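You operate a simulated robot arm through the tools that you are given. There is no shell and no other tool. Be economical: measure what you need, move in short steps, check, and stop when the job is done.

You run a simulated two-armed robot. Do the job below in one go: nothing can be reset, and whatever is moved stays where it is left.

## Task
Switch off and tag the line, then set the right red knob to the same letter as the other.
Fine: tag on the peg below the hasp; grey lever above the knob loose to turn, tight after; leave the other knob and lever.
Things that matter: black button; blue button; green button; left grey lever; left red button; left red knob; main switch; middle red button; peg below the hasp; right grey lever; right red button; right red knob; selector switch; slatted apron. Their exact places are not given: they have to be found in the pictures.

The check looks at the end state, three seconds after you hand in, the way a careful person would. Anything else that was tipped, shoved, dropped, spilled or broken makes it a failure.

## Robot
Two 7-joint arms with two-finger parallel grippers on one trunk, on a base that drives. Base frame: it is fixed to the floor where the robot stands at the start and does not move with it; the origin is under the middle of the robot, x ahead of it, y to its left, z up. Units: m, degrees, N and s.
The left shoulder is at the start at [0.05, 0.161, 1.198], the right one opposite. With the tool pointing down near the work surface each hand reaches from about 0.22 to 0.68 m from the robot's upright axis, wherever it stands, measured 20 degrees to its own side. Places, roughly: black button [0.6, 0.1, 1]; blue button [0.5, 0, 1.7]; green button [0.6, 0.1, 1]; left grey lever [0.5, 0.1, 1.3]; left red button [0.5, 0, 1.8]; left red knob [0.5, 0.1, 1.2]; main switch [0.4, 0.1, 0.9]; middle red button [0.5, 0, 1.8]; peg below the hasp [0.4, 0.1, 0.7]; right grey lever [0.6, 0.1, 1.3]; right red button [0.6, 0, 1.8]; right red knob [0.6, 0.1, 1.2]; selector switch [0.6, 0, 1.7]; slatted apron [0.5, 0.5, 0.8]; stop button [0.6, 0.1, 0.9]; warning tag [-0.75, 1, 1]. Payload 3.43 kg a hand.
The TCP of each hand is the grasp point between the finger pads, 0.03 m short of the fingertips. In the tool frame z runs along the fingers and y along their closing line. The gripper opens to 0.094 m. The fingers are 0.028 m wide and 0.01 m thick; the gripper's body (0.05 by 0.096 m) begins 0.055 m behind the TCP.
Orientation is told as [roll, pitch, yaw] about the base's x, y, z axes, in that order, counted from this pose: with the fingers straight down and closing along the base's y, the tool's x points along the base's -x, its y along +y and its z along -z.

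## Interface
- The arms move only by the tool servo_tool. It takes "left_deltas", "right_deltas" or both (then of equal length, played together; a hand with none holds still); each is a list of rows, each an object of numbers (a shift or turn left out is 0, a gripper value left out holds the last): "dx", "dy", "dz": the shift along the tool's x, y, z in units of 300 mm (1.0 is 300 mm); "rx", "ry", "rz": the turn, a rotation vector about the tool's x, y, z in units of 60 degrees (1.0 is 60 degrees); "grip": the closure in counts, from 0 (fully open) to 255 (shut). In form: [{"dx": .., "dy": .., "dz": .., "rx": .., "ry": .., "rz": .., "grip": ..}, ...]. A call has 1 to 8 rows; each row is the pose to reach, as a shift and turn from the pose commanded when the call began, along the tool's axes at that moment. A call with a number of a shift or a turn outside -1 to 1 is refused whole. A row lasts 0.2 s, in which the tool goes at most 0.05 m and 8.6 degrees; a call with a longer step from one row to the next is refused whole, and so is a gripper value outside its range. A pose out of reach is approached as far as the arm can. The call stops where the force on the tool passes 40 N (or 10 N more than at its start, if that is more) or the arm is blocked; 0.2 s more then pass. Each finger travels about 0.045 m/s and halts on what it meets, pressing with about 23 N; the grip force reading is that of the motor and also rises with nothing between the fingers. The clock runs only during rows and for 0.2 s after the last one: add rows that repeat a pose to give the fingers time. It gives the time, the measured TCP pose, the force on the tool (base axes), the opening and the grip force at its end, in the units of the frame above (readings bear some noise), with the torque about the TCP (base axes, N m) and any sound that the robot's microphone picked up, and new pictures: "show" is both (left out), scene, wrist or none (wrist: the cameras of the hands that moved).
- Cameras (640 x 400 px; columns grow to the right, rows downward): "scene" is now at [0.1334, 0.0065, 1.349]; the picture's right is [0.07, -1.00, 0.00], its down [-0.28, -0.02, -0.96] and it looks along [0.96, 0.07, -0.28] (base axes); focal length 214 px, centre (320, 200). "left" rides on the left gripper at [0.076, -0.014, -0.102] in its tool frame; the picture's right is [0.18, 0.98, 0.00], its down [-0.75, 0.14, -0.64] and it looks along [-0.63, 0.12, 0.77] (tool axes); focal length 243 px, centre (320, 200). "right" rides on the right gripper at [0.076, 0.014, -0.103] in its tool frame; the picture's right is [-0.18, 0.98, 0.00], its down [-0.75, -0.14, -0.64] and it looks along [-0.63, -0.12, 0.77] (tool axes); focal length 243 px, centre (320, 200).
- slide_trunk(by): slides the trunk up (or, below 0, down) by that many m; the arms and the scene camera ride with it, the base frame stays. It gives what a move gives, with no picture.
- base_move(legs): drives the robot by 1 to 6 legs, each [ahead, left, turn to the left] in m, m and degrees, along the robot's own axes; the way and the turn of a leg run together, so that a leg with both is an arc; at most 1.5 m and 180 degrees a leg. The arms and the cameras ride along, it lands a little off, and it stops where it bumps. It gives what a move gives, and a new picture of the scene camera.
- head_to(pan, tilt): turns the head with the scene camera to pan (to the left, within 80 degrees either way) and tilt (down, from -29 to 69), counted from straight ahead of the robot. It gives what a move gives, and a new picture of the scene camera.
- point_at(camera, pixels): for up to 12 pixels [column, row] of the newest picture of that camera ("zoom" is the newest enlarged one), the place [x, y, z] in the base frame of the surface seen there, good to about 0.003 m. The clock stands still meanwhile.
- zoom(camera, box): a new picture of the part [left, top, right, bottom] of that camera's present view, enlarged. The clock stands still meanwhile.
- hand_in(): hands the job in; it is judged then, once.

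Go step by step. Measure first, check grasps and placings, and put right what went wrong. The budget is 80 turns and 260 pictures, counting those below and the enlarged ones. Unless the task says otherwise, let go and move clear before handing in, and close with one line.

The tools are called after "Request:" as name(argument=value, ...) on one line, values as JSON. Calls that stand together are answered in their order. servo_tool: Moves the arms, as the interface text tells. Its arguments: {"type":"object","properties":{"left_deltas":{"type":"array","items":{"type":"object","properties":{"dx":{"type":"number"},"dy":{"type":"number"},"dz":{"type":"number"},"rx":{"type":"number"},"ry":{"type":"number"},"rz":{"type":"number"},"grip":{"type":"number"}}}},"right_deltas":{"type":"array","items":{"type":"object","properties":{"dx":{"type":"number"},"dy":{"type":"number"},"dz":{"type":"number"},"rx":{"type":"number"},"ry":{"type":"number"},"rz":{"type":"number"},"grip":{"type":"number"}}}},"show":{"type":"string","enum":["both","scene","wrist","none"]}},"required":[]} The other tools are called the same way: slide_trunk (by) slides the trunk up or down; base_move (legs) drives the base; head_to (pan, tilt) turns the head that bears the scene camera; point_at (camera, pixels) gives the place of the surface under pixels of a picture; zoom (camera, box) takes an enlarged picture of a part of a camera's view; hand_in () hands the job in.

At the start:

```text
time: 0.0
left_position: [0.2617, 0.1079, 1.1502]
left_tcp_rot: [0.0, 0.0, 0.0]
left_ft_force: [0.5, 0.7, 0.5]
left_ft_torque: [-0.02, 0.01, -0.01]
left_opening: 0.0942
left_grip_force: 0.2
right_position: [0.3841, -0.1457, 1.0006]
right_tcp_rot: [0.1, 0.0, -0.2]
right_ft_force: [-0.5, 0.7, 0.1]
right_ft_torque: [0.0, -0.03, 0.03]
right_opening: 0.0942
right_grip_force: 0.2
trunk travel left (down, up): [-0.225, 0.042]
robot x, y, heading: [0.0022, -0.0021, -0.1]
head pan, tilt: [4.0, 16.5]
```

scene: 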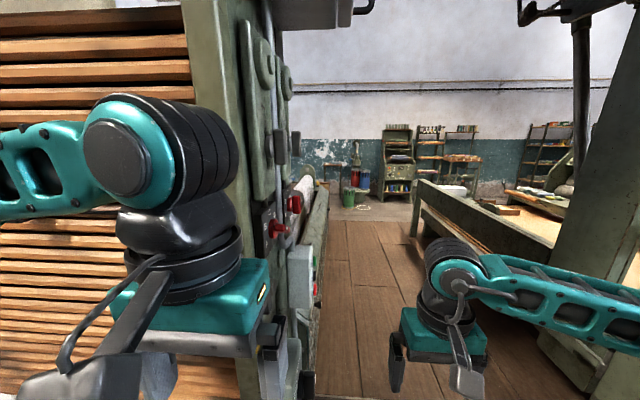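
right: 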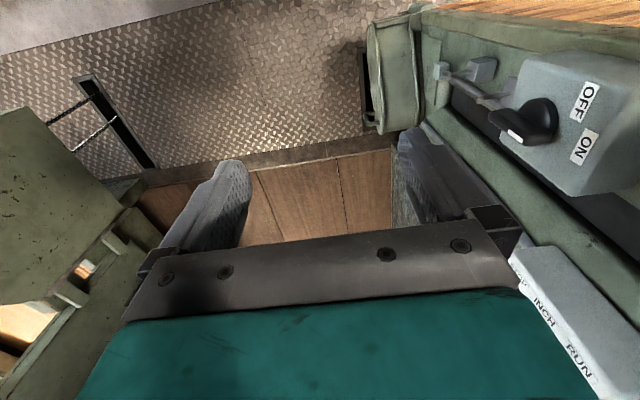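
left: 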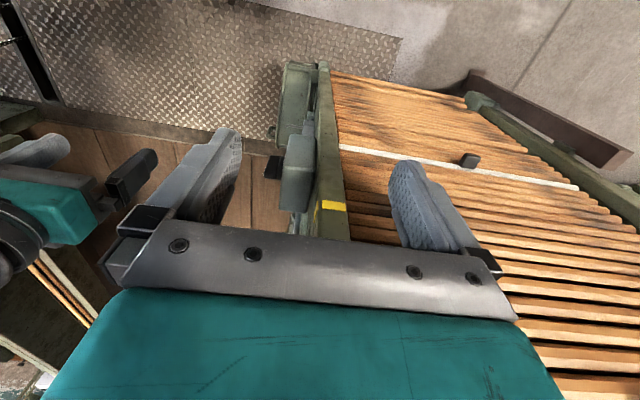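

The scene shows the control panel edge-on at columns 240-320, facing right (‑y). I'll look around: first turn the head to the left for the tag, and get a close view of the panel.

Request:
head_to(pan=80, tilt=20)

Request:
head_to(pan=-60, tilt=30)

Request:
head_to(pan=10, tilt=45)

```text
time: 1.5
left_position: [0.263, 0.1074, 1.1496]
left_tcp_rot: [0.0, 0.0, 0.1]
left_ft_force: [-0.6, 0.9, 0.4]
left_ft_torque: [0.02, 0.0, -0.01]
left_opening: 0.094
left_grip_force: 0.0
right_position: [0.3824, -0.1452, 1.0009]
right_tcp_rot: [-0.1, 0.0, -0.1]
right_ft_force: [-0.4, -0.2, 0.2]
right_ft_torque: [-0.02, 0.0, 0.0]
right_opening: 0.0941
right_grip_force: 0.0
trunk travel left (down, up): [-0.225, 0.042]
robot x, y, heading: [0.0061, 0.0031, -0.1]
head pan, tilt: [80.0, 20.0]
```

scene: 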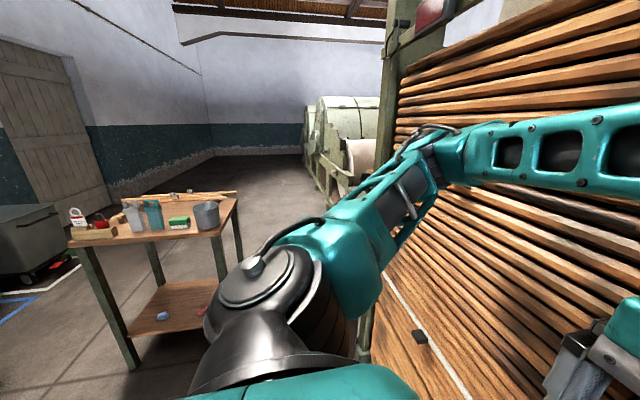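

```text
time: 3.7
left_position: [0.2636, 0.1079, 1.1501]
left_tcp_rot: [0.0, 0.0, 0.0]
left_ft_force: [0.9, 0.9, 0.2]
left_ft_torque: [0.0, 0.01, -0.01]
left_opening: 0.0938
left_grip_force: 0.0
right_position: [0.3828, -0.1444, 1.0]
right_tcp_rot: [-0.1, 0.0, -0.1]
right_ft_force: [-0.2, 0.7, -0.3]
right_ft_torque: [0.03, 0.01, -0.03]
right_opening: 0.0938
right_grip_force: 0.1
trunk travel left (down, up): [-0.225, 0.042]
robot x, y, heading: [0.0017, -0.001, -0.3]
head pan, tilt: [-60.0, 30.0]
```

scene: 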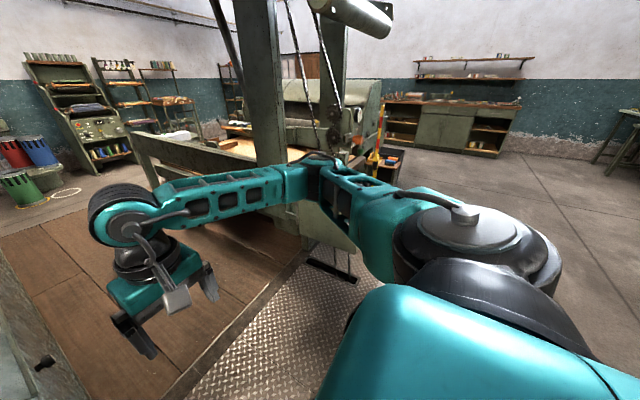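

```text
time: 5.1
left_position: [0.2615, 0.1067, 1.15]
left_tcp_rot: [0.0, 0.1, 0.0]
left_ft_force: [-1.1, 0.2, 0.5]
left_ft_torque: [-0.01, 0.0, 0.02]
left_opening: 0.0939
left_grip_force: 0.0
right_position: [0.3833, -0.1453, 0.9996]
right_tcp_rot: [-0.1, 0.0, 0.0]
right_ft_force: [0.4, 0.5, 0.5]
right_ft_torque: [-0.02, -0.03, 0.03]
right_opening: 0.0941
right_grip_force: 0.0
trunk travel left (down, up): [-0.225, 0.042]
robot x, y, heading: [0.0003, 0.0038, 0.0]
head pan, tilt: [10.0, 45.0]
```

scene: 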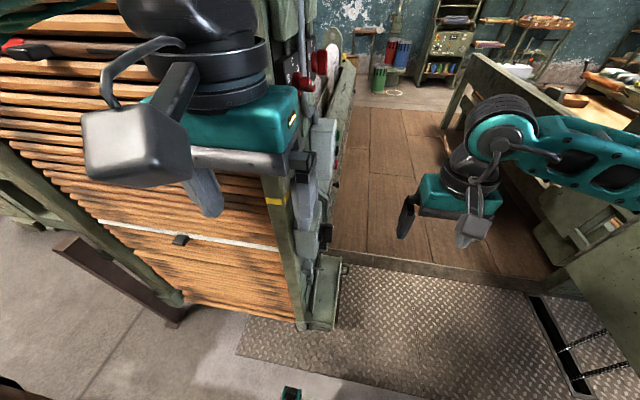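

The tag table is seen behind-left (pixels ~(75,220) in the pan-80 view). I'll look there again with a zoom and measurement.

Request:
head_to(pan=80, tilt=25)

Request:
zoom(camera="scene", box=[40, 140, 260, 278])

```text
time: 6.5
left_position: [0.2628, 0.1087, 1.1507]
left_tcp_rot: [-0.1, 0.0, 0.0]
left_ft_force: [-0.5, -0.3, 0.3]
left_ft_torque: [0.02, 0.0, -0.03]
left_opening: 0.0944
left_grip_force: 0.0
right_position: [0.384, -0.1462, 1.0006]
right_tcp_rot: [0.0, 0.0, -0.1]
right_ft_force: [0.4, 0.3, 0.7]
right_ft_torque: [0.01, -0.02, 0.0]
right_opening: 0.094
right_grip_force: 0.1
trunk travel left (down, up): [-0.225, 0.042]
robot x, y, heading: [-0.004, 0.0006, -0.1]
head pan, tilt: [80.0, 25.0]
```

scene: 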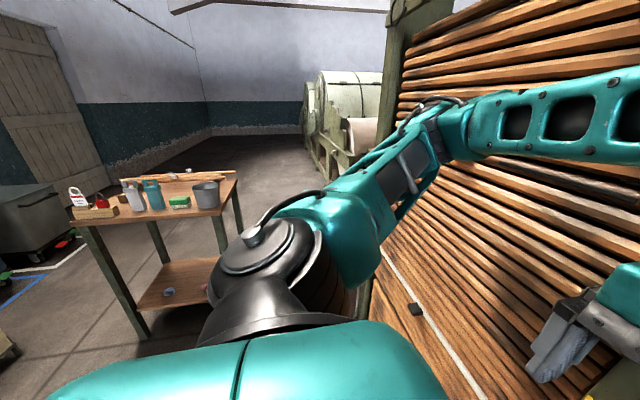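

```text
2.90 times, centred on (150, 209) of scene
```

zoom: 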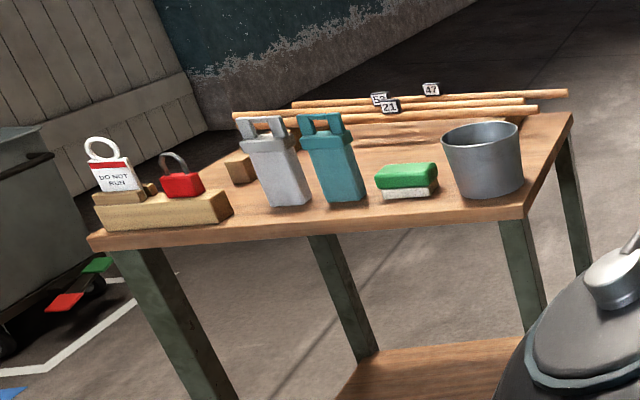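

Request:
point_at(camera="zoom", pixels=[[103, 143], [118, 180], [100, 168], [130, 162], [150, 215], [98, 240], [520, 214], [570, 115], [185, 185], [225, 205], [245, 118]])

```text
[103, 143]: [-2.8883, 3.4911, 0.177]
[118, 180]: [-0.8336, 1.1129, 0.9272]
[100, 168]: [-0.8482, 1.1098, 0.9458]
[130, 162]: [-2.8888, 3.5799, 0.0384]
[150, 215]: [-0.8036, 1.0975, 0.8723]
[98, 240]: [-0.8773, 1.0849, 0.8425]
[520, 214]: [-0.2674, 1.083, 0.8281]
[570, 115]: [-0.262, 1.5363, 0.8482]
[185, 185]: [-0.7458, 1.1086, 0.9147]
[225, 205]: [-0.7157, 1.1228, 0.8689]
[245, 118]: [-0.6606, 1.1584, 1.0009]
```

Tag at about (-0.834, 1.112, 0.93), standing in a wooden block on the table. Before fetching, I'll look at the aisle and panel to plan the standing place.

Request:
head_to(pan=-10, tilt=40)

Request:
zoom(camera="right", box=[320, 0, 640, 200])

Request:
point_at(camera="right", pixels=[[525, 120], [440, 70], [485, 68], [395, 70], [600, 60], [560, 300], [45, 180], [80, 270], [390, 160], [150, 180], [510, 100], [540, 60]])

```text
time: 8.2
left_position: [0.2629, 0.1075, 1.1508]
left_tcp_rot: [0.1, 0.0, 0.0]
left_ft_force: [0.3, 0.3, -0.1]
left_ft_torque: [0.02, 0.0, 0.03]
left_opening: 0.0941
left_grip_force: 0.0
right_position: [0.383, -0.1456, 1.0005]
right_tcp_rot: [0.1, 0.0, 0.0]
right_ft_force: [0.3, 1.5, -0.1]
right_ft_torque: [0.0, 0.02, 0.02]
right_opening: 0.0939
right_grip_force: 0.1
trunk travel left (down, up): [-0.225, 0.042]
robot x, y, heading: [0.0003, -0.0008, -0.1]
head pan, tilt: [-10.0, 40.0]
```

scene: 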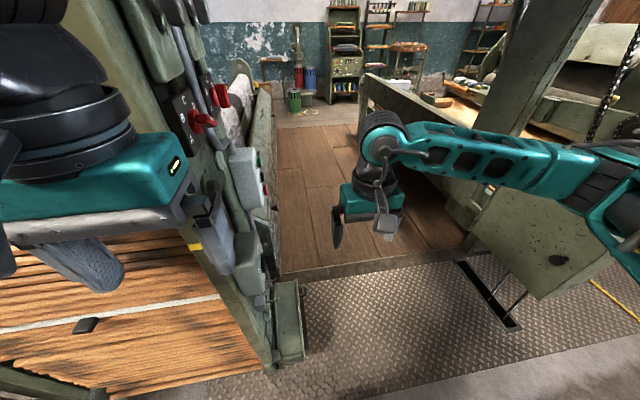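

```text
2.00 times, centred on (480, 100) of right
```

zoom: 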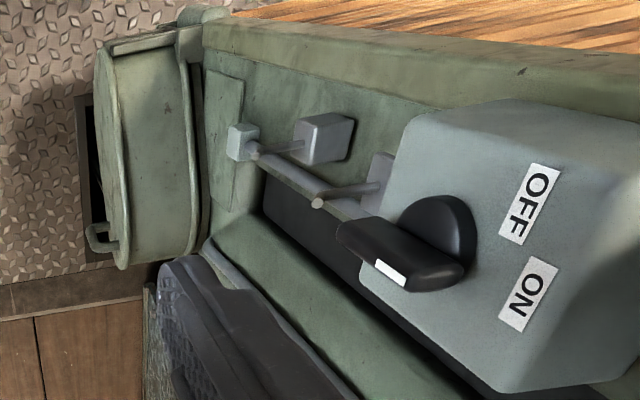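

```text
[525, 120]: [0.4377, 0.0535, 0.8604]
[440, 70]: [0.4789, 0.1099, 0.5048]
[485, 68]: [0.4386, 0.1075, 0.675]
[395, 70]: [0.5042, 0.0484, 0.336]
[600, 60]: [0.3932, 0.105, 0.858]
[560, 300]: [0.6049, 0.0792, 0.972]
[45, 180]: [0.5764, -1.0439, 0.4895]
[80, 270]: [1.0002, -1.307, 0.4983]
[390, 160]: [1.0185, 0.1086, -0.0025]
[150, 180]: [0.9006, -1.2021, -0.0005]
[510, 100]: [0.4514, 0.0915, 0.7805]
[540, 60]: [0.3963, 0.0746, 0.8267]
```

The aisle is about 1 m wide and floor is level. I'll back out 0.4 m (clear of the panel post) and turn left to face the table.

Request:
base_move(legs=[[-0.4, 0, 0], [0, 0, 90]])

Request:
head_to(pan=20, tilt=30)

```text
time: 14.5
left_position: [-0.5082, 0.2603, 1.1494]
left_tcp_rot: [-0.1, 0.0, 91.3]
left_ft_force: [-0.6, 0.1, -0.4]
left_ft_torque: [0.03, 0.0, 0.01]
left_opening: 0.0939
left_grip_force: 0.1
right_position: [-0.2565, 0.3873, 0.9996]
right_tcp_rot: [0.0, 0.0, 91.3]
right_ft_force: [0.2, 0.6, -0.3]
right_ft_torque: [0.02, 0.03, 0.01]
right_opening: 0.0939
right_grip_force: 0.0
trunk travel left (down, up): [-0.225, 0.042]
robot x, y, heading: [-0.3953, -0.003, 91.4]
head pan, tilt: [-10.0, 40.0]
```

scene: 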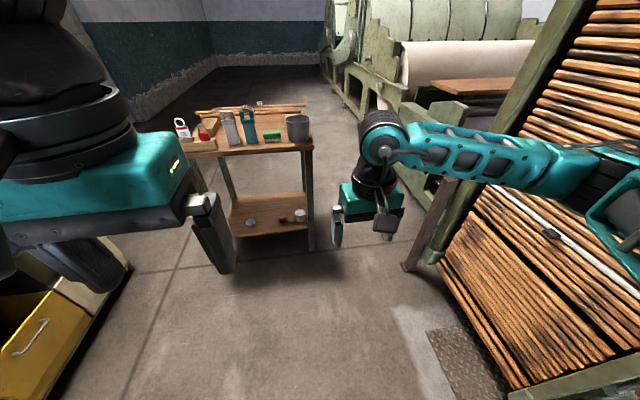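

```text
time: 15.5
left_position: [-0.508, 0.2605, 1.1499]
left_tcp_rot: [-0.1, 0.1, 91.2]
left_ft_force: [0.9, -0.8, -0.6]
left_ft_torque: [0.03, -0.03, -0.01]
left_opening: 0.0936
left_grip_force: 0.0
right_position: [-0.2577, 0.3859, 0.9998]
right_tcp_rot: [0.0, -0.1, 91.3]
right_ft_force: [1.1, -1.0, -1.3]
right_ft_torque: [0.01, -0.02, -0.03]
right_opening: 0.0942
right_grip_force: 0.1
trunk travel left (down, up): [-0.225, 0.042]
robot x, y, heading: [-0.3921, -0.0038, 91.3]
head pan, tilt: [20.0, 30.0]
```

scene: 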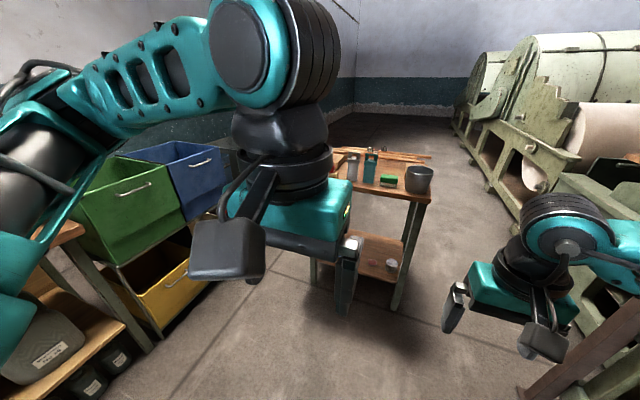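

Bins stand to the left; I'll measure how close they are before driving to the table.

Request:
point_at(camera="scene", pixels=[[100, 200], [180, 205], [225, 170], [110, 330], [200, 285], [355, 170], [310, 285], [60, 240]])

```text
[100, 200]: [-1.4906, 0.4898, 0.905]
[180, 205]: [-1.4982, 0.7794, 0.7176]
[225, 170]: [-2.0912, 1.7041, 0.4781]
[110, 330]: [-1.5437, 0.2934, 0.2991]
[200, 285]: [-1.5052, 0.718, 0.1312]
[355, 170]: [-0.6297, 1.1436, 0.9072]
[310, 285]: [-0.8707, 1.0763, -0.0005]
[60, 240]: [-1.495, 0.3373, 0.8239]
```

Bins are at x≈-1.5, plenty of room. Driving to about (-0.72, 0.55) facing +y.

Request:
base_move(legs=[[0.54, 0.34, -1.3]])

Request:
head_to(pan=10, tilt=45)

```text
time: 19.0
left_position: [-0.8449, 0.7944, 1.1512]
left_tcp_rot: [0.0, 0.0, 89.9]
left_ft_force: [-0.7, -0.2, 0.5]
left_ft_torque: [-0.01, -0.01, -0.03]
left_opening: 0.0939
left_grip_force: 0.0
right_position: [-0.5912, 0.9148, 0.9997]
right_tcp_rot: [0.0, 0.0, 89.9]
right_ft_force: [-1.1, 0.1, 1.1]
right_ft_torque: [-0.04, 0.02, 0.01]
right_opening: 0.094
right_grip_force: 0.0
trunk travel left (down, up): [-0.225, 0.042]
robot x, y, heading: [-0.7379, 0.5316, 90.1]
head pan, tilt: [20.0, 30.0]
```

scene: 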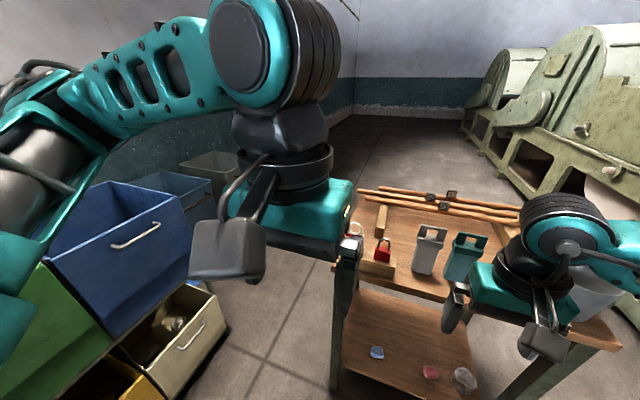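

```text
time: 19.8
left_position: [-0.8452, 0.7936, 1.1503]
left_tcp_rot: [0.0, 0.1, 90.0]
left_ft_force: [-0.4, 0.4, 0.4]
left_ft_torque: [-0.01, -0.01, -0.02]
left_opening: 0.0938
left_grip_force: 0.0
right_position: [-0.5916, 0.9142, 0.9999]
right_tcp_rot: [0.0, -0.1, 89.9]
right_ft_force: [0.4, -1.4, 0.5]
right_ft_torque: [0.03, 0.01, -0.02]
right_opening: 0.094
right_grip_force: 0.0
trunk travel left (down, up): [-0.225, 0.042]
robot x, y, heading: [-0.739, 0.5312, 90.2]
head pan, tilt: [10.0, 45.0]
```

scene: 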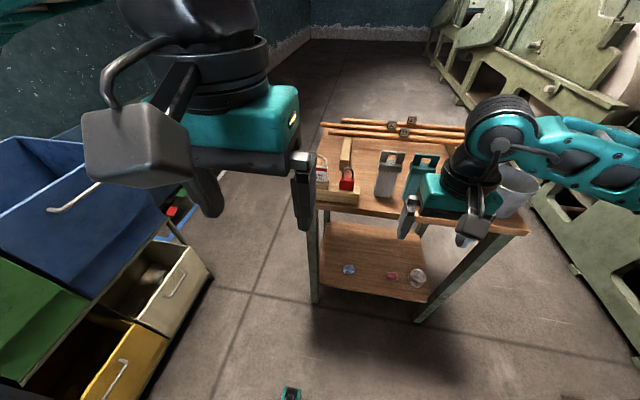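

The tag is next to the left hand's finger. I'll tilt the left hand 60° forward in place to look at the tag.

Request:
servo_tool(left_deltas=[{"ry": -0.125, "grip": 0}, {"ry": -0.25}, {"ry": -0.375}, {"ry": -0.5}, {"ry": -0.625, "dz": 0.07}, {"ry": -0.75, "dz": 0.14}, {"ry": -0.875, "dz": 0.21}, {"ry": -1.0, "dz": 0.28}])

Request:
zoom(camera="left", box=[200, 50, 440, 200])

```text
time: 21.6
left_position: [-0.7614, 0.8283, 1.0441]
left_tcp_rot: [-0.8, -60.5, 92.1]
left_ft_force: [-0.7, 0.0, 0.5]
left_ft_torque: [0.01, -0.02, -0.02]
left_opening: 0.0938
left_grip_force: 0.1
left hand out of reach, approached as far as the arm can: row 4, 5, 6, 7, 8
right_position: [-0.5922, 0.9122, 0.999]
right_tcp_rot: [0.0, 0.0, 89.9]
right_ft_force: [0.5, -0.1, -0.6]
right_ft_torque: [0.0, -0.01, 0.02]
right_opening: 0.0941
right_grip_force: 0.0
trunk travel left (down, up): [-0.225, 0.042]
robot x, y, heading: [-0.739, 0.5299, 90.0]
head pan, tilt: [10.0, 45.0]
```

scene: 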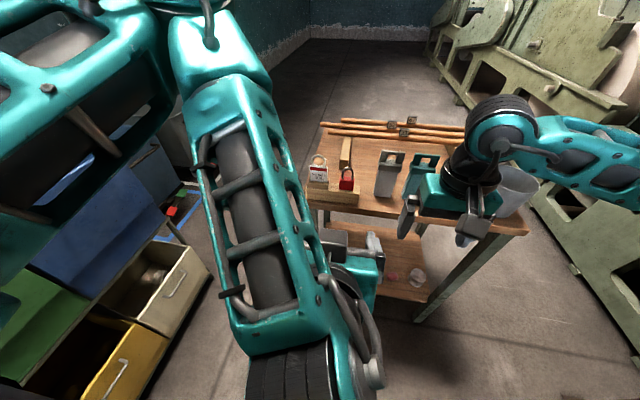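
left: 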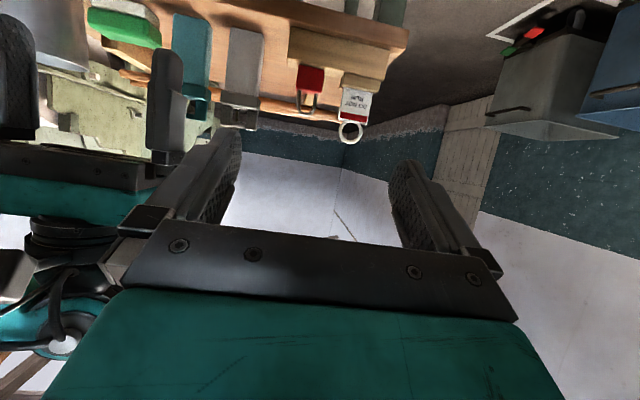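

```text
2.67 times, centred on (320, 125) of left
```

zoom: 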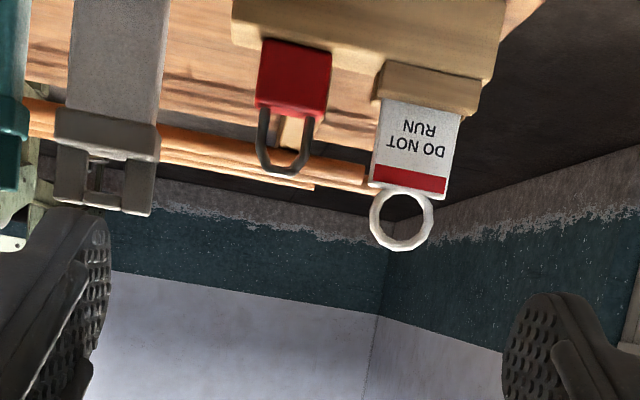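

The tag is clear in the left wrist zoom (card at (415,150), ring at (400,220)). Measuring it.

Request:
point_at(camera="zoom", pixels=[[378, 182], [452, 192], [384, 108], [458, 116], [372, 222], [431, 222], [402, 248], [385, 85], [478, 105], [418, 145], [240, 30], [250, 112]])

```text
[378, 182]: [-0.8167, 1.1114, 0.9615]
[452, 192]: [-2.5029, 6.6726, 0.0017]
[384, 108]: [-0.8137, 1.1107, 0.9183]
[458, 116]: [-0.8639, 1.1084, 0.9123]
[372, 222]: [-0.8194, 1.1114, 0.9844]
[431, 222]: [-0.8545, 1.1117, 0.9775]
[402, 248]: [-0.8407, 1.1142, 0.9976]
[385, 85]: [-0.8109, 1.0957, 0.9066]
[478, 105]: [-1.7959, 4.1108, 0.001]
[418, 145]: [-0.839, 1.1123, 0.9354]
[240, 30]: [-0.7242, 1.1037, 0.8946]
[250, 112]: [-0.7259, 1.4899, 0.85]
```

The card is 50 mm wide centred at x≈-0.839, y≈1.111, ring centre z≈0.983. Moving to a pre-grasp 0.13 m back along the tool, partly closed to ~0.08.

Request:
servo_tool(left_deltas=[{"dx": -0.035, "dz": 0.12, "dy": -0.01, "grip": 30}, {"dx": -0.07, "dz": 0.25, "dy": -0.02}, {"dx": -0.105, "dz": 0.38, "dy": -0.02}, {"dx": -0.14, "dz": 0.51, "dy": -0.02}, {"dx": -0.174, "dz": 0.642, "dy": -0.022}, {"dx": -0.174, "dz": 0.642, "dy": -0.022}, {"dx": -0.174, "dz": 0.642, "dy": -0.022}])

```text
time: 23.2
left_position: [-0.76, 1.0162, 0.9929]
left_tcp_rot: [-0.1, -60.0, 90.1]
left_ft_force: [-0.4, -1.2, -0.9]
left_ft_torque: [0.0, 0.02, 0.0]
left_opening: 0.083
left_grip_force: 0.2
right_position: [-0.5922, 0.9148, 1.0003]
right_tcp_rot: [0.0, 0.0, 89.9]
right_ft_force: [0.6, -0.4, -0.4]
right_ft_torque: [0.0, 0.03, 0.0]
right_opening: 0.094
right_grip_force: 0.1
trunk travel left (down, up): [-0.225, 0.042]
robot x, y, heading: [-0.7379, 0.53, 89.9]
head pan, tilt: [10.0, 45.0]
```

scene: 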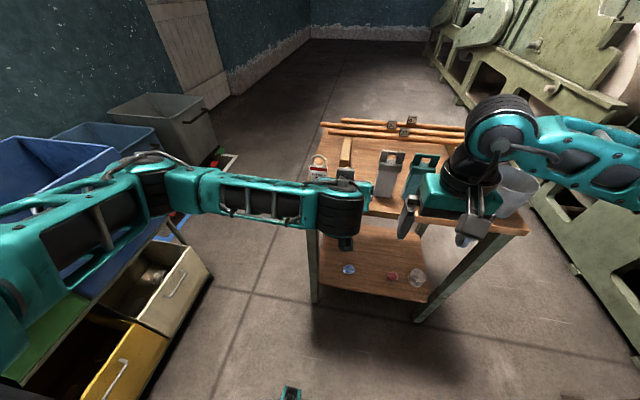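
left: 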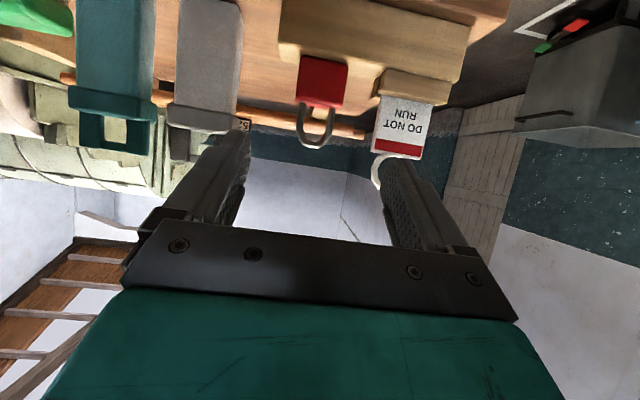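

The hand is at (-0.76, 1.016, 0.993); sliding left 0.0785 m, keeping back of the tag, then checking.

Request:
servo_tool(left_deltas=[{"dy": 0.13}, {"dy": 0.262, "dx": -0.016}, {"dy": 0.262, "dx": -0.016, "dz": 0.08}, {"dy": 0.262, "dx": -0.016, "dz": 0.08}], show="wrist")

```text
time: 24.2
left_position: [-0.8372, 1.0384, 0.9839]
left_tcp_rot: [0.0, -60.0, 90.0]
left_ft_force: [-0.1, 0.3, 0.7]
left_ft_torque: [0.06, -0.02, 0.02]
left_opening: 0.083
left_grip_force: 0.1
right_position: [-0.591, 0.9149, 1.0002]
right_tcp_rot: [0.0, -0.1, 89.9]
right_ft_force: [-0.2, -0.1, -0.7]
right_ft_torque: [-0.02, -0.01, 0.03]
right_opening: 0.094
right_grip_force: 0.2
trunk travel left (down, up): [-0.225, 0.042]
robot x, y, heading: [-0.737, 0.5336, 90.1]
head pan, tilt: [10.0, 45.0]
```

left: 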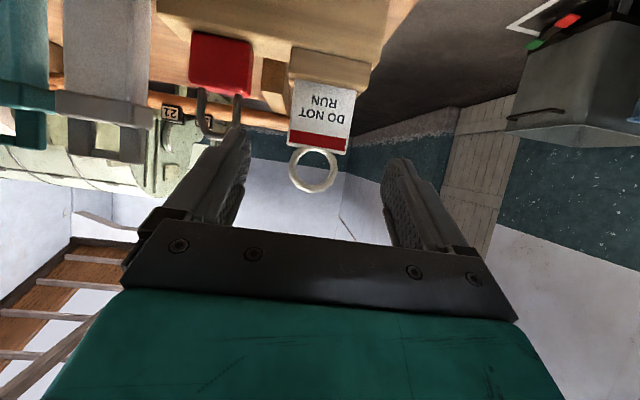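

Centred, but the padlock is ~30 mm from the tag; I'll verify exact edges before approach.

Request:
point_at(camera="left", pixels=[[251, 80], [194, 80], [292, 105], [296, 90], [350, 110], [352, 95], [320, 110], [288, 145], [346, 150], [240, 105], [315, 140]])

```text
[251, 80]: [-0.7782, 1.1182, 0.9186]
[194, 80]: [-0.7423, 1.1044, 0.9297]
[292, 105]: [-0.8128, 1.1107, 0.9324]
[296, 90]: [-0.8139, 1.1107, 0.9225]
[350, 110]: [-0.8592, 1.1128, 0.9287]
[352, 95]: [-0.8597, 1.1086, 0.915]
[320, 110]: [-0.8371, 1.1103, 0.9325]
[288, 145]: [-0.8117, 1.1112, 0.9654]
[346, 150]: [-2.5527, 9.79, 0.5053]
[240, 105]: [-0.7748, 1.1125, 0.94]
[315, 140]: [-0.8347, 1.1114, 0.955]
```

Card spans x -0.862…-0.812, padlock edge at -0.778. Narrowing to ~0.072 m, then going in 0.070 m.

Request:
servo_tool(left_deltas=[{"grip": 60}, {"grip": 60}, {"dz": 0.08}, {"dz": 0.16}, {"dz": 0.234, "dx": -0.005}, {"dz": 0.234, "dx": -0.005}])

```text
time: 25.6
left_position: [-0.8382, 1.0977, 0.951]
left_tcp_rot: [-0.1, -60.0, 90.0]
left_ft_force: [0.0, -0.1, 0.4]
left_ft_torque: [0.0, -0.01, -0.02]
left_opening: 0.0721
left_grip_force: 0.0
right_position: [-0.593, 0.9146, 0.9988]
right_tcp_rot: [0.0, 0.0, 89.9]
right_ft_force: [0.2, -0.7, 0.8]
right_ft_torque: [-0.01, 0.02, -0.01]
right_opening: 0.0939
right_grip_force: 0.1
trunk travel left (down, up): [-0.225, 0.042]
robot x, y, heading: [-0.7393, 0.5274, 90.0]
head pan, tilt: [10.0, 45.0]
```

scene: 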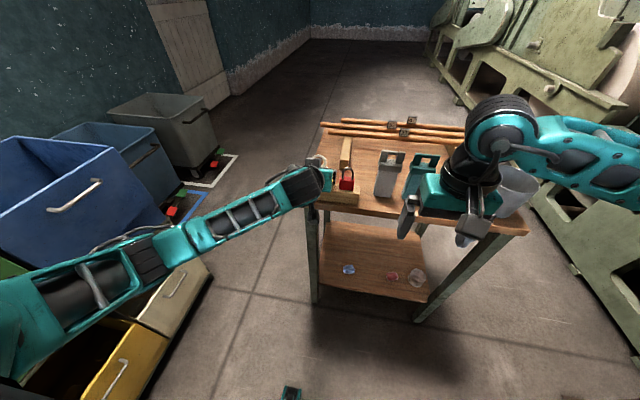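
left: 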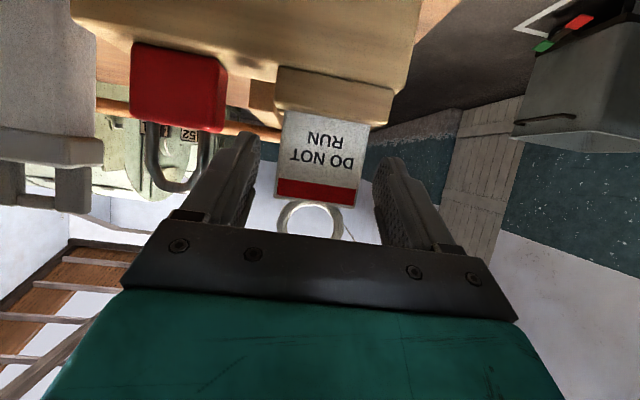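

Card sits between the fingertips (card 280–365, tips at 250 and 385). Closing.

Request:
servo_tool(left_deltas=[{"grip": 150}, {"grip": 150}, {"grip": 150}, {"grip": 150}], show="wrist")

```text
time: 26.6
left_position: [-0.8374, 1.099, 0.9508]
left_tcp_rot: [0.0, -60.0, 90.0]
left_ft_force: [0.0, 0.2, 0.8]
left_ft_torque: [0.0, -0.01, 0.01]
left_opening: 0.0488
left_grip_force: 23.1
right_position: [-0.5926, 0.9134, 0.9999]
right_tcp_rot: [0.0, 0.1, 89.9]
right_ft_force: [0.2, -0.3, 0.1]
right_ft_torque: [0.03, -0.01, -0.01]
right_opening: 0.0939
right_grip_force: 0.0
trunk travel left (down, up): [-0.225, 0.042]
robot x, y, heading: [-0.7354, 0.5289, 90.1]
head pan, tilt: [10.0, 45.0]
```

left: 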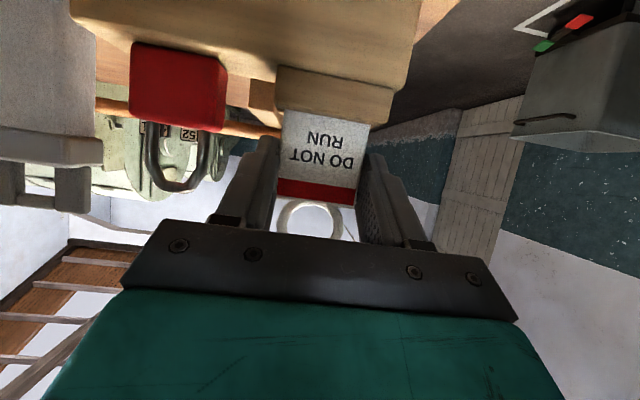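

Gripped at 49 mm, 23 N. Lifting straight up 0.12 m.

Request:
servo_tool(left_deltas=[{"dx": -0.029, "dz": -0.0167}, {"dx": -0.087, "dz": -0.05}, {"dx": -0.174, "dz": -0.1}, {"dx": -0.26, "dz": -0.15}, {"dx": -0.346, "dz": -0.2}, {"dx": -0.346, "dz": -0.2}])

```text
time: 28.0
left_position: [-0.8375, 1.0989, 1.0717]
left_tcp_rot: [0.0, -60.0, 89.9]
left_ft_force: [0.4, 0.2, -0.2]
left_ft_torque: [0.04, -0.02, 0.0]
left_opening: 0.0488
left_grip_force: 23.5
right_position: [-0.5921, 0.9137, 0.9994]
right_tcp_rot: [0.1, -0.1, 89.8]
right_ft_force: [-0.2, 0.2, 0.2]
right_ft_torque: [-0.02, 0.01, 0.02]
right_opening: 0.0939
right_grip_force: 0.1
trunk travel left (down, up): [-0.225, 0.042]
robot x, y, heading: [-0.7373, 0.531, 90.0]
head pan, tilt: [10.0, 45.0]
```

scene: 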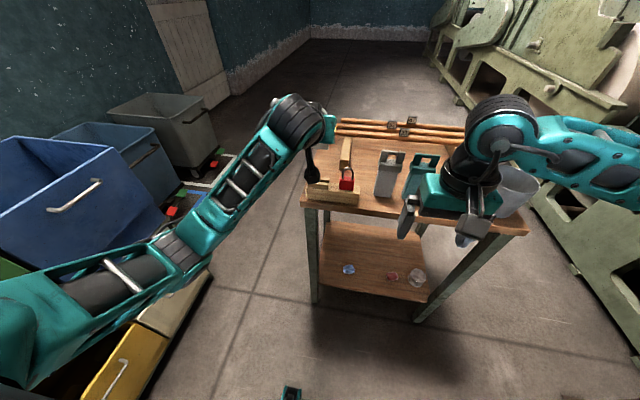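
left: 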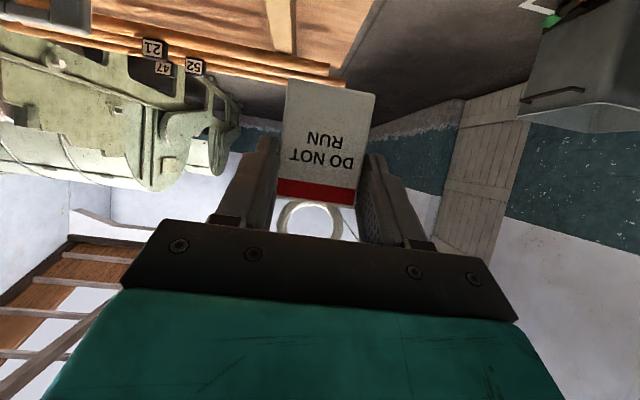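

The tag came out cleanly, full card visible. Retracting the hand a bit and backing out, then driving diagonally toward the aisle.

Request:
servo_tool(left_deltas=[{"dx": 0.05, "dz": -0.09}, {"dx": 0.1, "dz": -0.18}, {"dx": 0.167, "dz": -0.289}, {"dx": 0.167, "dz": -0.289}], show="none")

Request:
base_move(legs=[[-0.53, 0, 0], [-0.55, -0.44, 0]])

Request:
head_to(pan=-45, tilt=35)

```text
time: 29.0
left_position: [-0.8356, 0.9973, 1.0709]
left_tcp_rot: [0.0, -60.0, 89.9]
left_ft_force: [0.4, 0.0, -0.7]
left_ft_torque: [0.0, -0.04, -0.03]
left_opening: 0.0487
left_grip_force: 23.1
right_position: [-0.5921, 0.9146, 1.0]
right_tcp_rot: [0.0, 0.1, 89.9]
right_ft_force: [0.6, 0.0, -0.9]
right_ft_torque: [-0.01, -0.01, 0.0]
right_opening: 0.094
right_grip_force: 0.0
trunk travel left (down, up): [-0.225, 0.042]
robot x, y, heading: [-0.7409, 0.5301, 89.9]
head pan, tilt: [10.0, 45.0]
```

```text
time: 36.1
left_position: [-0.3957, -0.0865, 1.0704]
left_tcp_rot: [0.1, -60.0, 89.4]
left_ft_force: [-1.0, 1.0, -0.8]
left_ft_torque: [0.01, -0.02, 0.0]
left_opening: 0.0489
left_grip_force: 23.2
right_position: [-0.1533, -0.1747, 1.0004]
right_tcp_rot: [0.1, 0.0, 89.3]
right_ft_force: [0.0, -0.3, 1.7]
right_ft_torque: [0.01, 0.01, -0.01]
right_opening: 0.0941
right_grip_force: 0.1
trunk travel left (down, up): [-0.225, 0.042]
robot x, y, heading: [-0.3046, -0.556, 89.6]
head pan, tilt: [10.0, 45.0]
```

scene: 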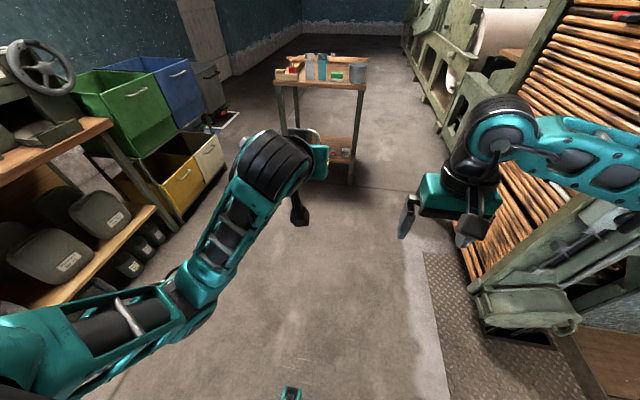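

```text
time: 37.3
left_position: [-0.3967, -0.0883, 1.07]
left_tcp_rot: [0.0, -60.0, 89.5]
left_ft_force: [0.7, -0.6, -1.1]
left_ft_torque: [-0.02, -0.02, -0.01]
left_opening: 0.049
left_grip_force: 23.1
right_position: [-0.1528, -0.1765, 0.9999]
right_tcp_rot: [0.0, 0.0, 89.3]
right_ft_force: [0.2, 0.3, -1.0]
right_ft_torque: [0.0, -0.02, 0.01]
right_opening: 0.094
right_grip_force: 0.1
trunk travel left (down, up): [-0.225, 0.042]
robot x, y, heading: [-0.3013, -0.556, 89.5]
head pan, tilt: [-45.0, 35.0]
```

scene: 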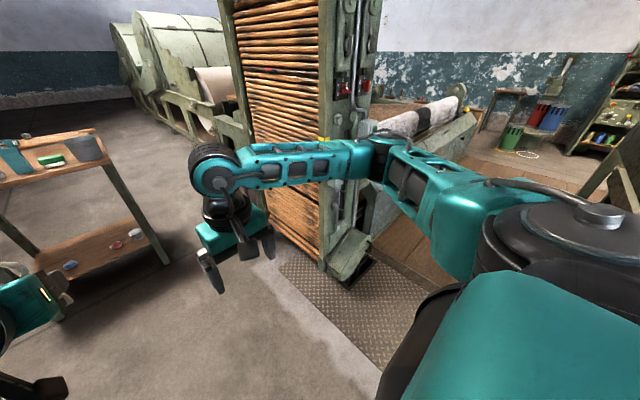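

The way is clear. Moving right 0.45 m and looking at the panel.

Request:
base_move(legs=[[0, -0.45, 0.5]])

Request:
head_to(pan=-30, tilt=15)

```text
time: 41.8
left_position: [0.049, -0.0921, 1.0708]
left_tcp_rot: [0.0, -60.1, 89.7]
left_ft_force: [-0.3, -0.2, -0.8]
left_ft_torque: [0.01, 0.02, 0.0]
left_opening: 0.0488
left_grip_force: 23.0
right_position: [0.2927, -0.1777, 1.0002]
right_tcp_rot: [0.0, 0.0, 89.6]
right_ft_force: [-0.4, 0.5, 0.4]
right_ft_torque: [0.02, 0.02, 0.03]
right_opening: 0.0941
right_grip_force: 0.0
trunk travel left (down, up): [-0.225, 0.042]
robot x, y, heading: [0.1447, -0.5603, 89.8]
head pan, tilt: [-45.0, 35.0]
```

scene: 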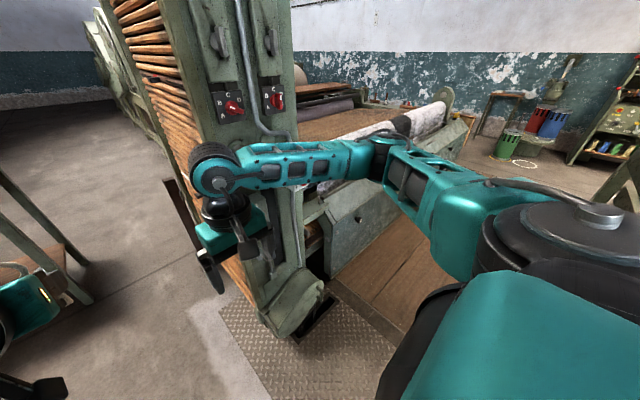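

```text
time: 42.6
left_position: [0.0501, -0.0933, 1.0705]
left_tcp_rot: [0.0, -60.0, 89.7]
left_ft_force: [0.8, -0.8, -1.3]
left_ft_torque: [-0.01, 0.02, 0.0]
left_opening: 0.0487
left_grip_force: 23.2
right_position: [0.2929, -0.1784, 0.9995]
right_tcp_rot: [0.0, 0.0, 89.6]
right_ft_force: [0.2, 0.3, -0.6]
right_ft_torque: [0.0, -0.02, 0.0]
right_opening: 0.094
right_grip_force: 0.0
trunk travel left (down, up): [-0.225, 0.042]
robot x, y, heading: [0.1428, -0.5599, 89.7]
head pan, tilt: [-30.0, 15.0]
```

scene: 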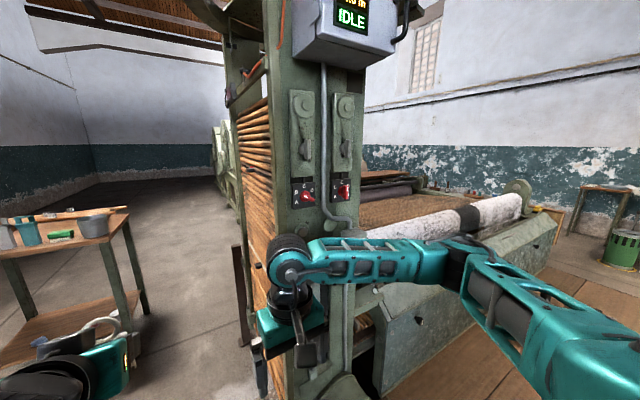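

The panel is now visible: display IDLE (352,20), knobs at (305,193) and (342,190). Zooming on the knobs and display.

Request:
zoom(camera="scene", box=[270, 80, 382, 220])

Request:
base_move(legs=[[0, -0.4, 0]])

Request:
head_to(pan=5, tilt=20)

```text
2.86 times, centred on (326, 150) of scene
```

zoom: 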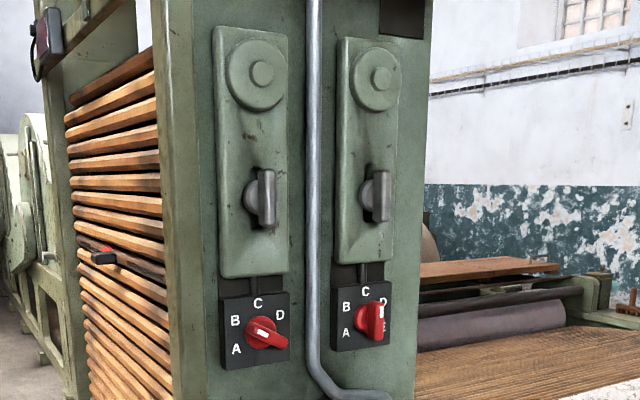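

```text
time: 46.8
left_position: [0.4585, -0.0946, 1.0695]
left_tcp_rot: [0.1, -60.1, 89.8]
left_ft_force: [0.5, -0.2, -0.6]
left_ft_torque: [-0.03, -0.01, 0.07]
left_opening: 0.0487
left_grip_force: 22.7
right_position: [0.7042, -0.1801, 1.0003]
right_tcp_rot: [0.0, -0.1, 89.8]
right_ft_force: [-0.6, -0.4, -0.8]
right_ft_torque: [-0.01, 0.01, 0.01]
right_opening: 0.094
right_grip_force: 0.0
trunk travel left (down, up): [-0.225, 0.042]
robot x, y, heading: [0.5564, -0.5631, 89.9]
head pan, tilt: [-30.0, 15.0]
```

scene: 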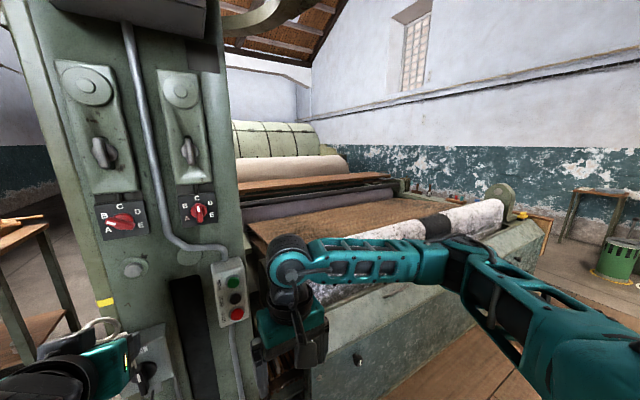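

```text
time: 47.8
left_position: [0.4595, -0.0945, 1.0687]
left_tcp_rot: [0.0, -60.0, 89.9]
left_ft_force: [1.2, -0.4, 0.1]
left_ft_torque: [0.0, -0.01, -0.02]
left_opening: 0.0489
left_grip_force: 23.2
right_position: [0.7035, -0.1793, 1.0006]
right_tcp_rot: [0.0, 0.1, 89.8]
right_ft_force: [0.0, -0.6, 0.6]
right_ft_torque: [0.03, -0.01, -0.01]
right_opening: 0.0938
right_grip_force: 0.0
trunk travel left (down, up): [-0.225, 0.042]
robot x, y, heading: [0.5569, -0.561, 89.8]
head pan, tilt: [5.0, 20.0]
```

scene: 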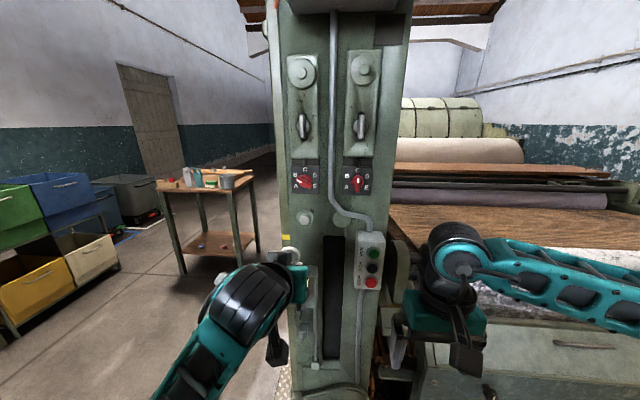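

Now facing the panel. Zooming on knobs/levers and on the lower part.

Request:
zoom(camera="scene", box=[275, 40, 395, 205])

Request:
point_at(camera="scene", pixels=[[306, 181], [359, 182], [303, 127], [360, 125], [372, 252], [372, 282], [305, 218], [384, 190], [315, 340]])

Request:
head_to(pan=0, tilt=50)

```text
2.42 times, centred on (335, 122) of scene
```

zoom: 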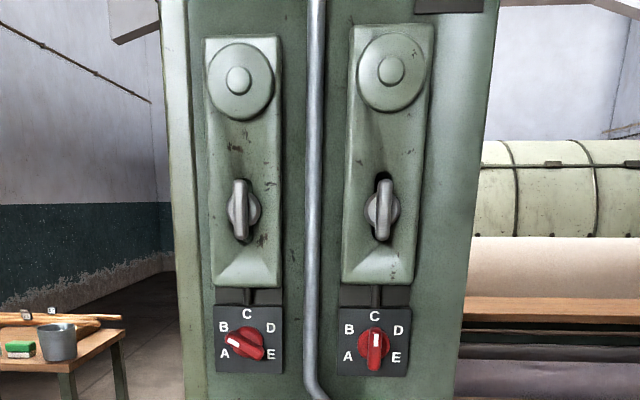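

```text
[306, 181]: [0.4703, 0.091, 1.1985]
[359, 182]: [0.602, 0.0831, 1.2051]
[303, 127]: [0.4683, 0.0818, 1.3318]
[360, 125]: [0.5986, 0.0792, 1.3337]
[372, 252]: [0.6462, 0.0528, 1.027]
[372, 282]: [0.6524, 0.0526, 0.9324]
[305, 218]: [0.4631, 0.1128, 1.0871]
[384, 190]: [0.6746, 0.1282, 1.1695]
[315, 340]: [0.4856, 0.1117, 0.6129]
```

```text
time: 48.8
left_position: [0.4588, -0.0953, 1.071]
left_tcp_rot: [0.0, -60.0, 89.8]
left_ft_force: [0.3, -0.4, -0.3]
left_ft_torque: [-0.01, -0.01, 0.03]
left_opening: 0.0488
left_grip_force: 22.6
right_position: [0.7034, -0.1808, 1.0007]
right_tcp_rot: [0.0, 0.0, 89.8]
right_ft_force: [-0.4, -0.2, 0.0]
right_ft_torque: [0.02, -0.01, 0.01]
right_opening: 0.0938
right_grip_force: 0.1
trunk travel left (down, up): [-0.225, 0.042]
robot x, y, heading: [0.5598, -0.5657, 89.5]
head pan, tilt: [0.0, 50.0]
```

scene: 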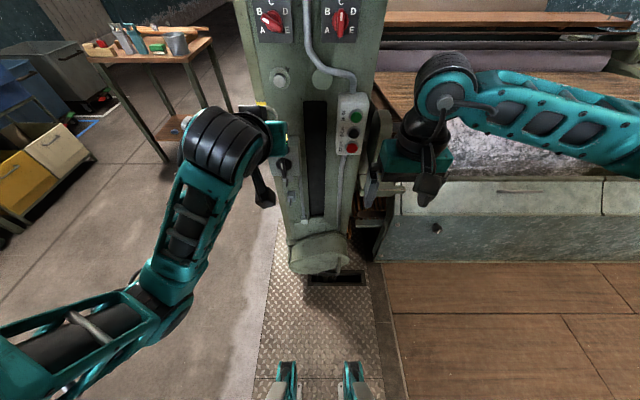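

Request:
zoom(camera="scene", box=[250, 0, 370, 50])

Request:
zoom(camera="scene", box=[240, 120, 400, 270])

```text
5.33 times, centred on (310, 25) of scene
```

zoom: 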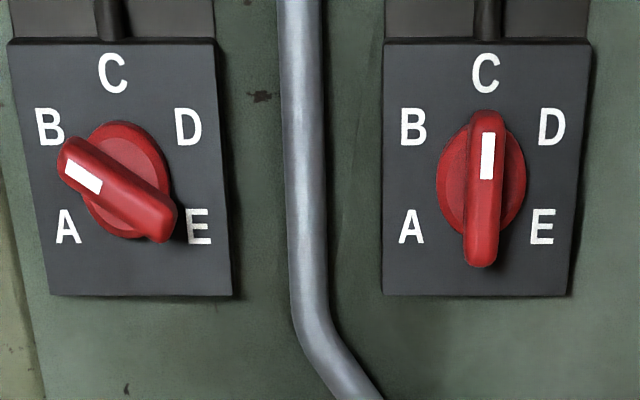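

```text
2.67 times, centred on (320, 195) of scene
```

zoom: 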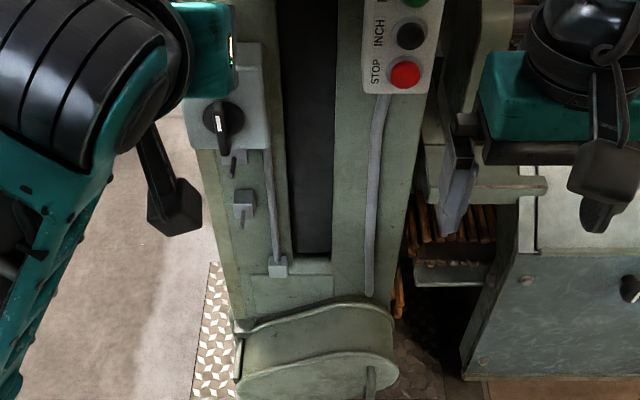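

Left knob is at B; right at C, so right must go 60° counter‑clockwise to B. Zooming further on the main switch and peg.

Request:
zoom(camera="scene", box=[268, 140, 332, 230])

Request:
point_at(camera="scene", pixels=[[283, 165], [290, 182], [287, 182], [331, 196], [291, 198], [290, 204], [305, 220], [280, 200], [300, 190]])

```text
4.44 times, centred on (300, 185) of scene
```

zoom: 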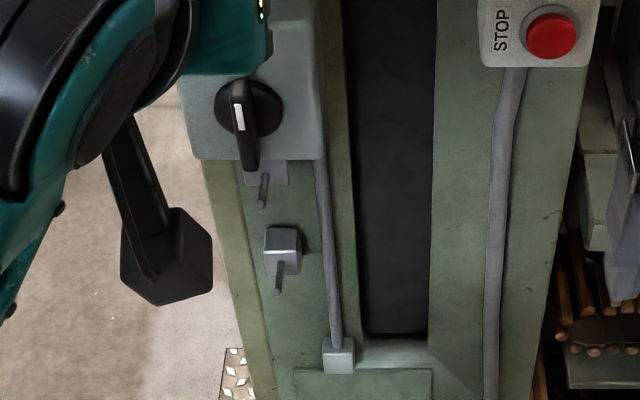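

```text
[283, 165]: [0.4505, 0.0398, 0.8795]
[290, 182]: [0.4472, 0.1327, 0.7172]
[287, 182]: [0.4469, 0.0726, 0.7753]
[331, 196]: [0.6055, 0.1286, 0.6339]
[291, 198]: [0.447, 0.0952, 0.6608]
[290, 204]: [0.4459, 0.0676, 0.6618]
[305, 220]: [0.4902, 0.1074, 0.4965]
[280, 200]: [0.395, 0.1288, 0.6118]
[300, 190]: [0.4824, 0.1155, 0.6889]
```

The lower block-with-peg at (0.446, ~0.065, 0.66) is the peg below the hasp; the main switch is at (0.45, 0.04, 0.88). I'll move the left hand aside and shift the base left 0.15 so the right hand can work the switch.

Request:
servo_tool(left_deltas=[{"dy": 0.15}, {"dy": 0.3}, {"dy": 0.4}], show="none")

Request:
base_move(legs=[[0, 0.16, 0.3]])

Request:
zoom(camera="scene", box=[280, 80, 440, 260])

```text
time: 49.5
left_position: [0.3382, -0.0944, 1.0703]
left_tcp_rot: [-0.2, -60.0, 89.8]
left_ft_force: [0.0, -1.1, -0.5]
left_ft_torque: [-0.02, 0.05, -0.03]
left_opening: 0.0489
left_grip_force: 23.1
right_position: [0.7021, -0.1795, 0.9996]
right_tcp_rot: [0.0, -0.1, 89.8]
right_ft_force: [0.4, 0.4, -0.6]
right_ft_torque: [-0.02, 0.04, -0.01]
right_opening: 0.0938
right_grip_force: 0.1
trunk travel left (down, up): [-0.225, 0.042]
robot x, y, heading: [0.5553, -0.5634, 89.8]
head pan, tilt: [0.0, 50.0]
```

```text
time: 51.6
left_position: [0.1815, -0.0954, 1.0691]
left_tcp_rot: [-0.1, -60.0, 90.2]
left_ft_force: [-0.8, 0.3, -1.3]
left_ft_torque: [-0.04, 0.02, -0.02]
left_opening: 0.0488
left_grip_force: 23.2
right_position: [0.5439, -0.1789, 1.0]
right_tcp_rot: [0.0, 0.1, 90.1]
right_ft_force: [-0.2, 0.0, 0.2]
right_ft_torque: [0.02, 0.03, 0.01]
right_opening: 0.0941
right_grip_force: 0.0
trunk travel left (down, up): [-0.225, 0.042]
robot x, y, heading: [0.4003, -0.5658, 90.2]
head pan, tilt: [0.0, 50.0]
```

scene: 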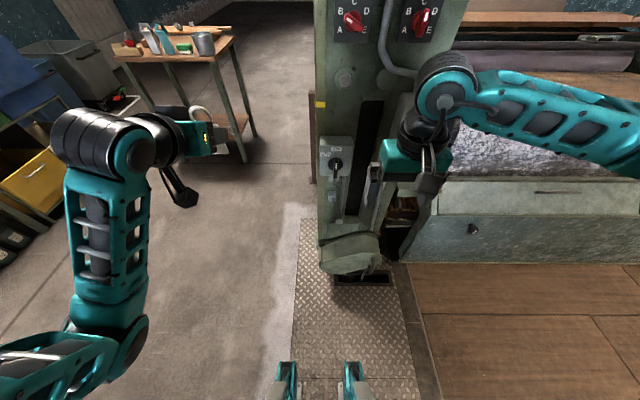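

```text
2.22 times, centred on (360, 170) of scene
```

zoom: 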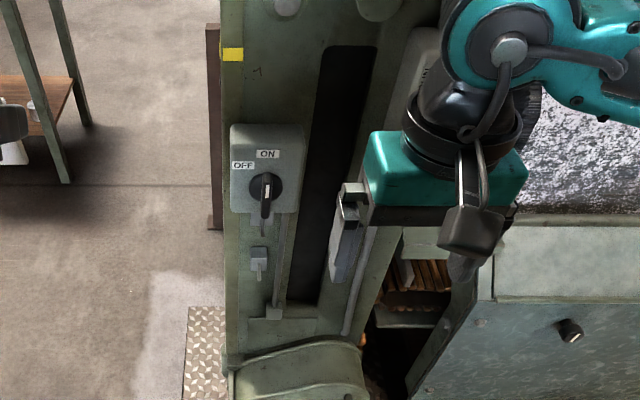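

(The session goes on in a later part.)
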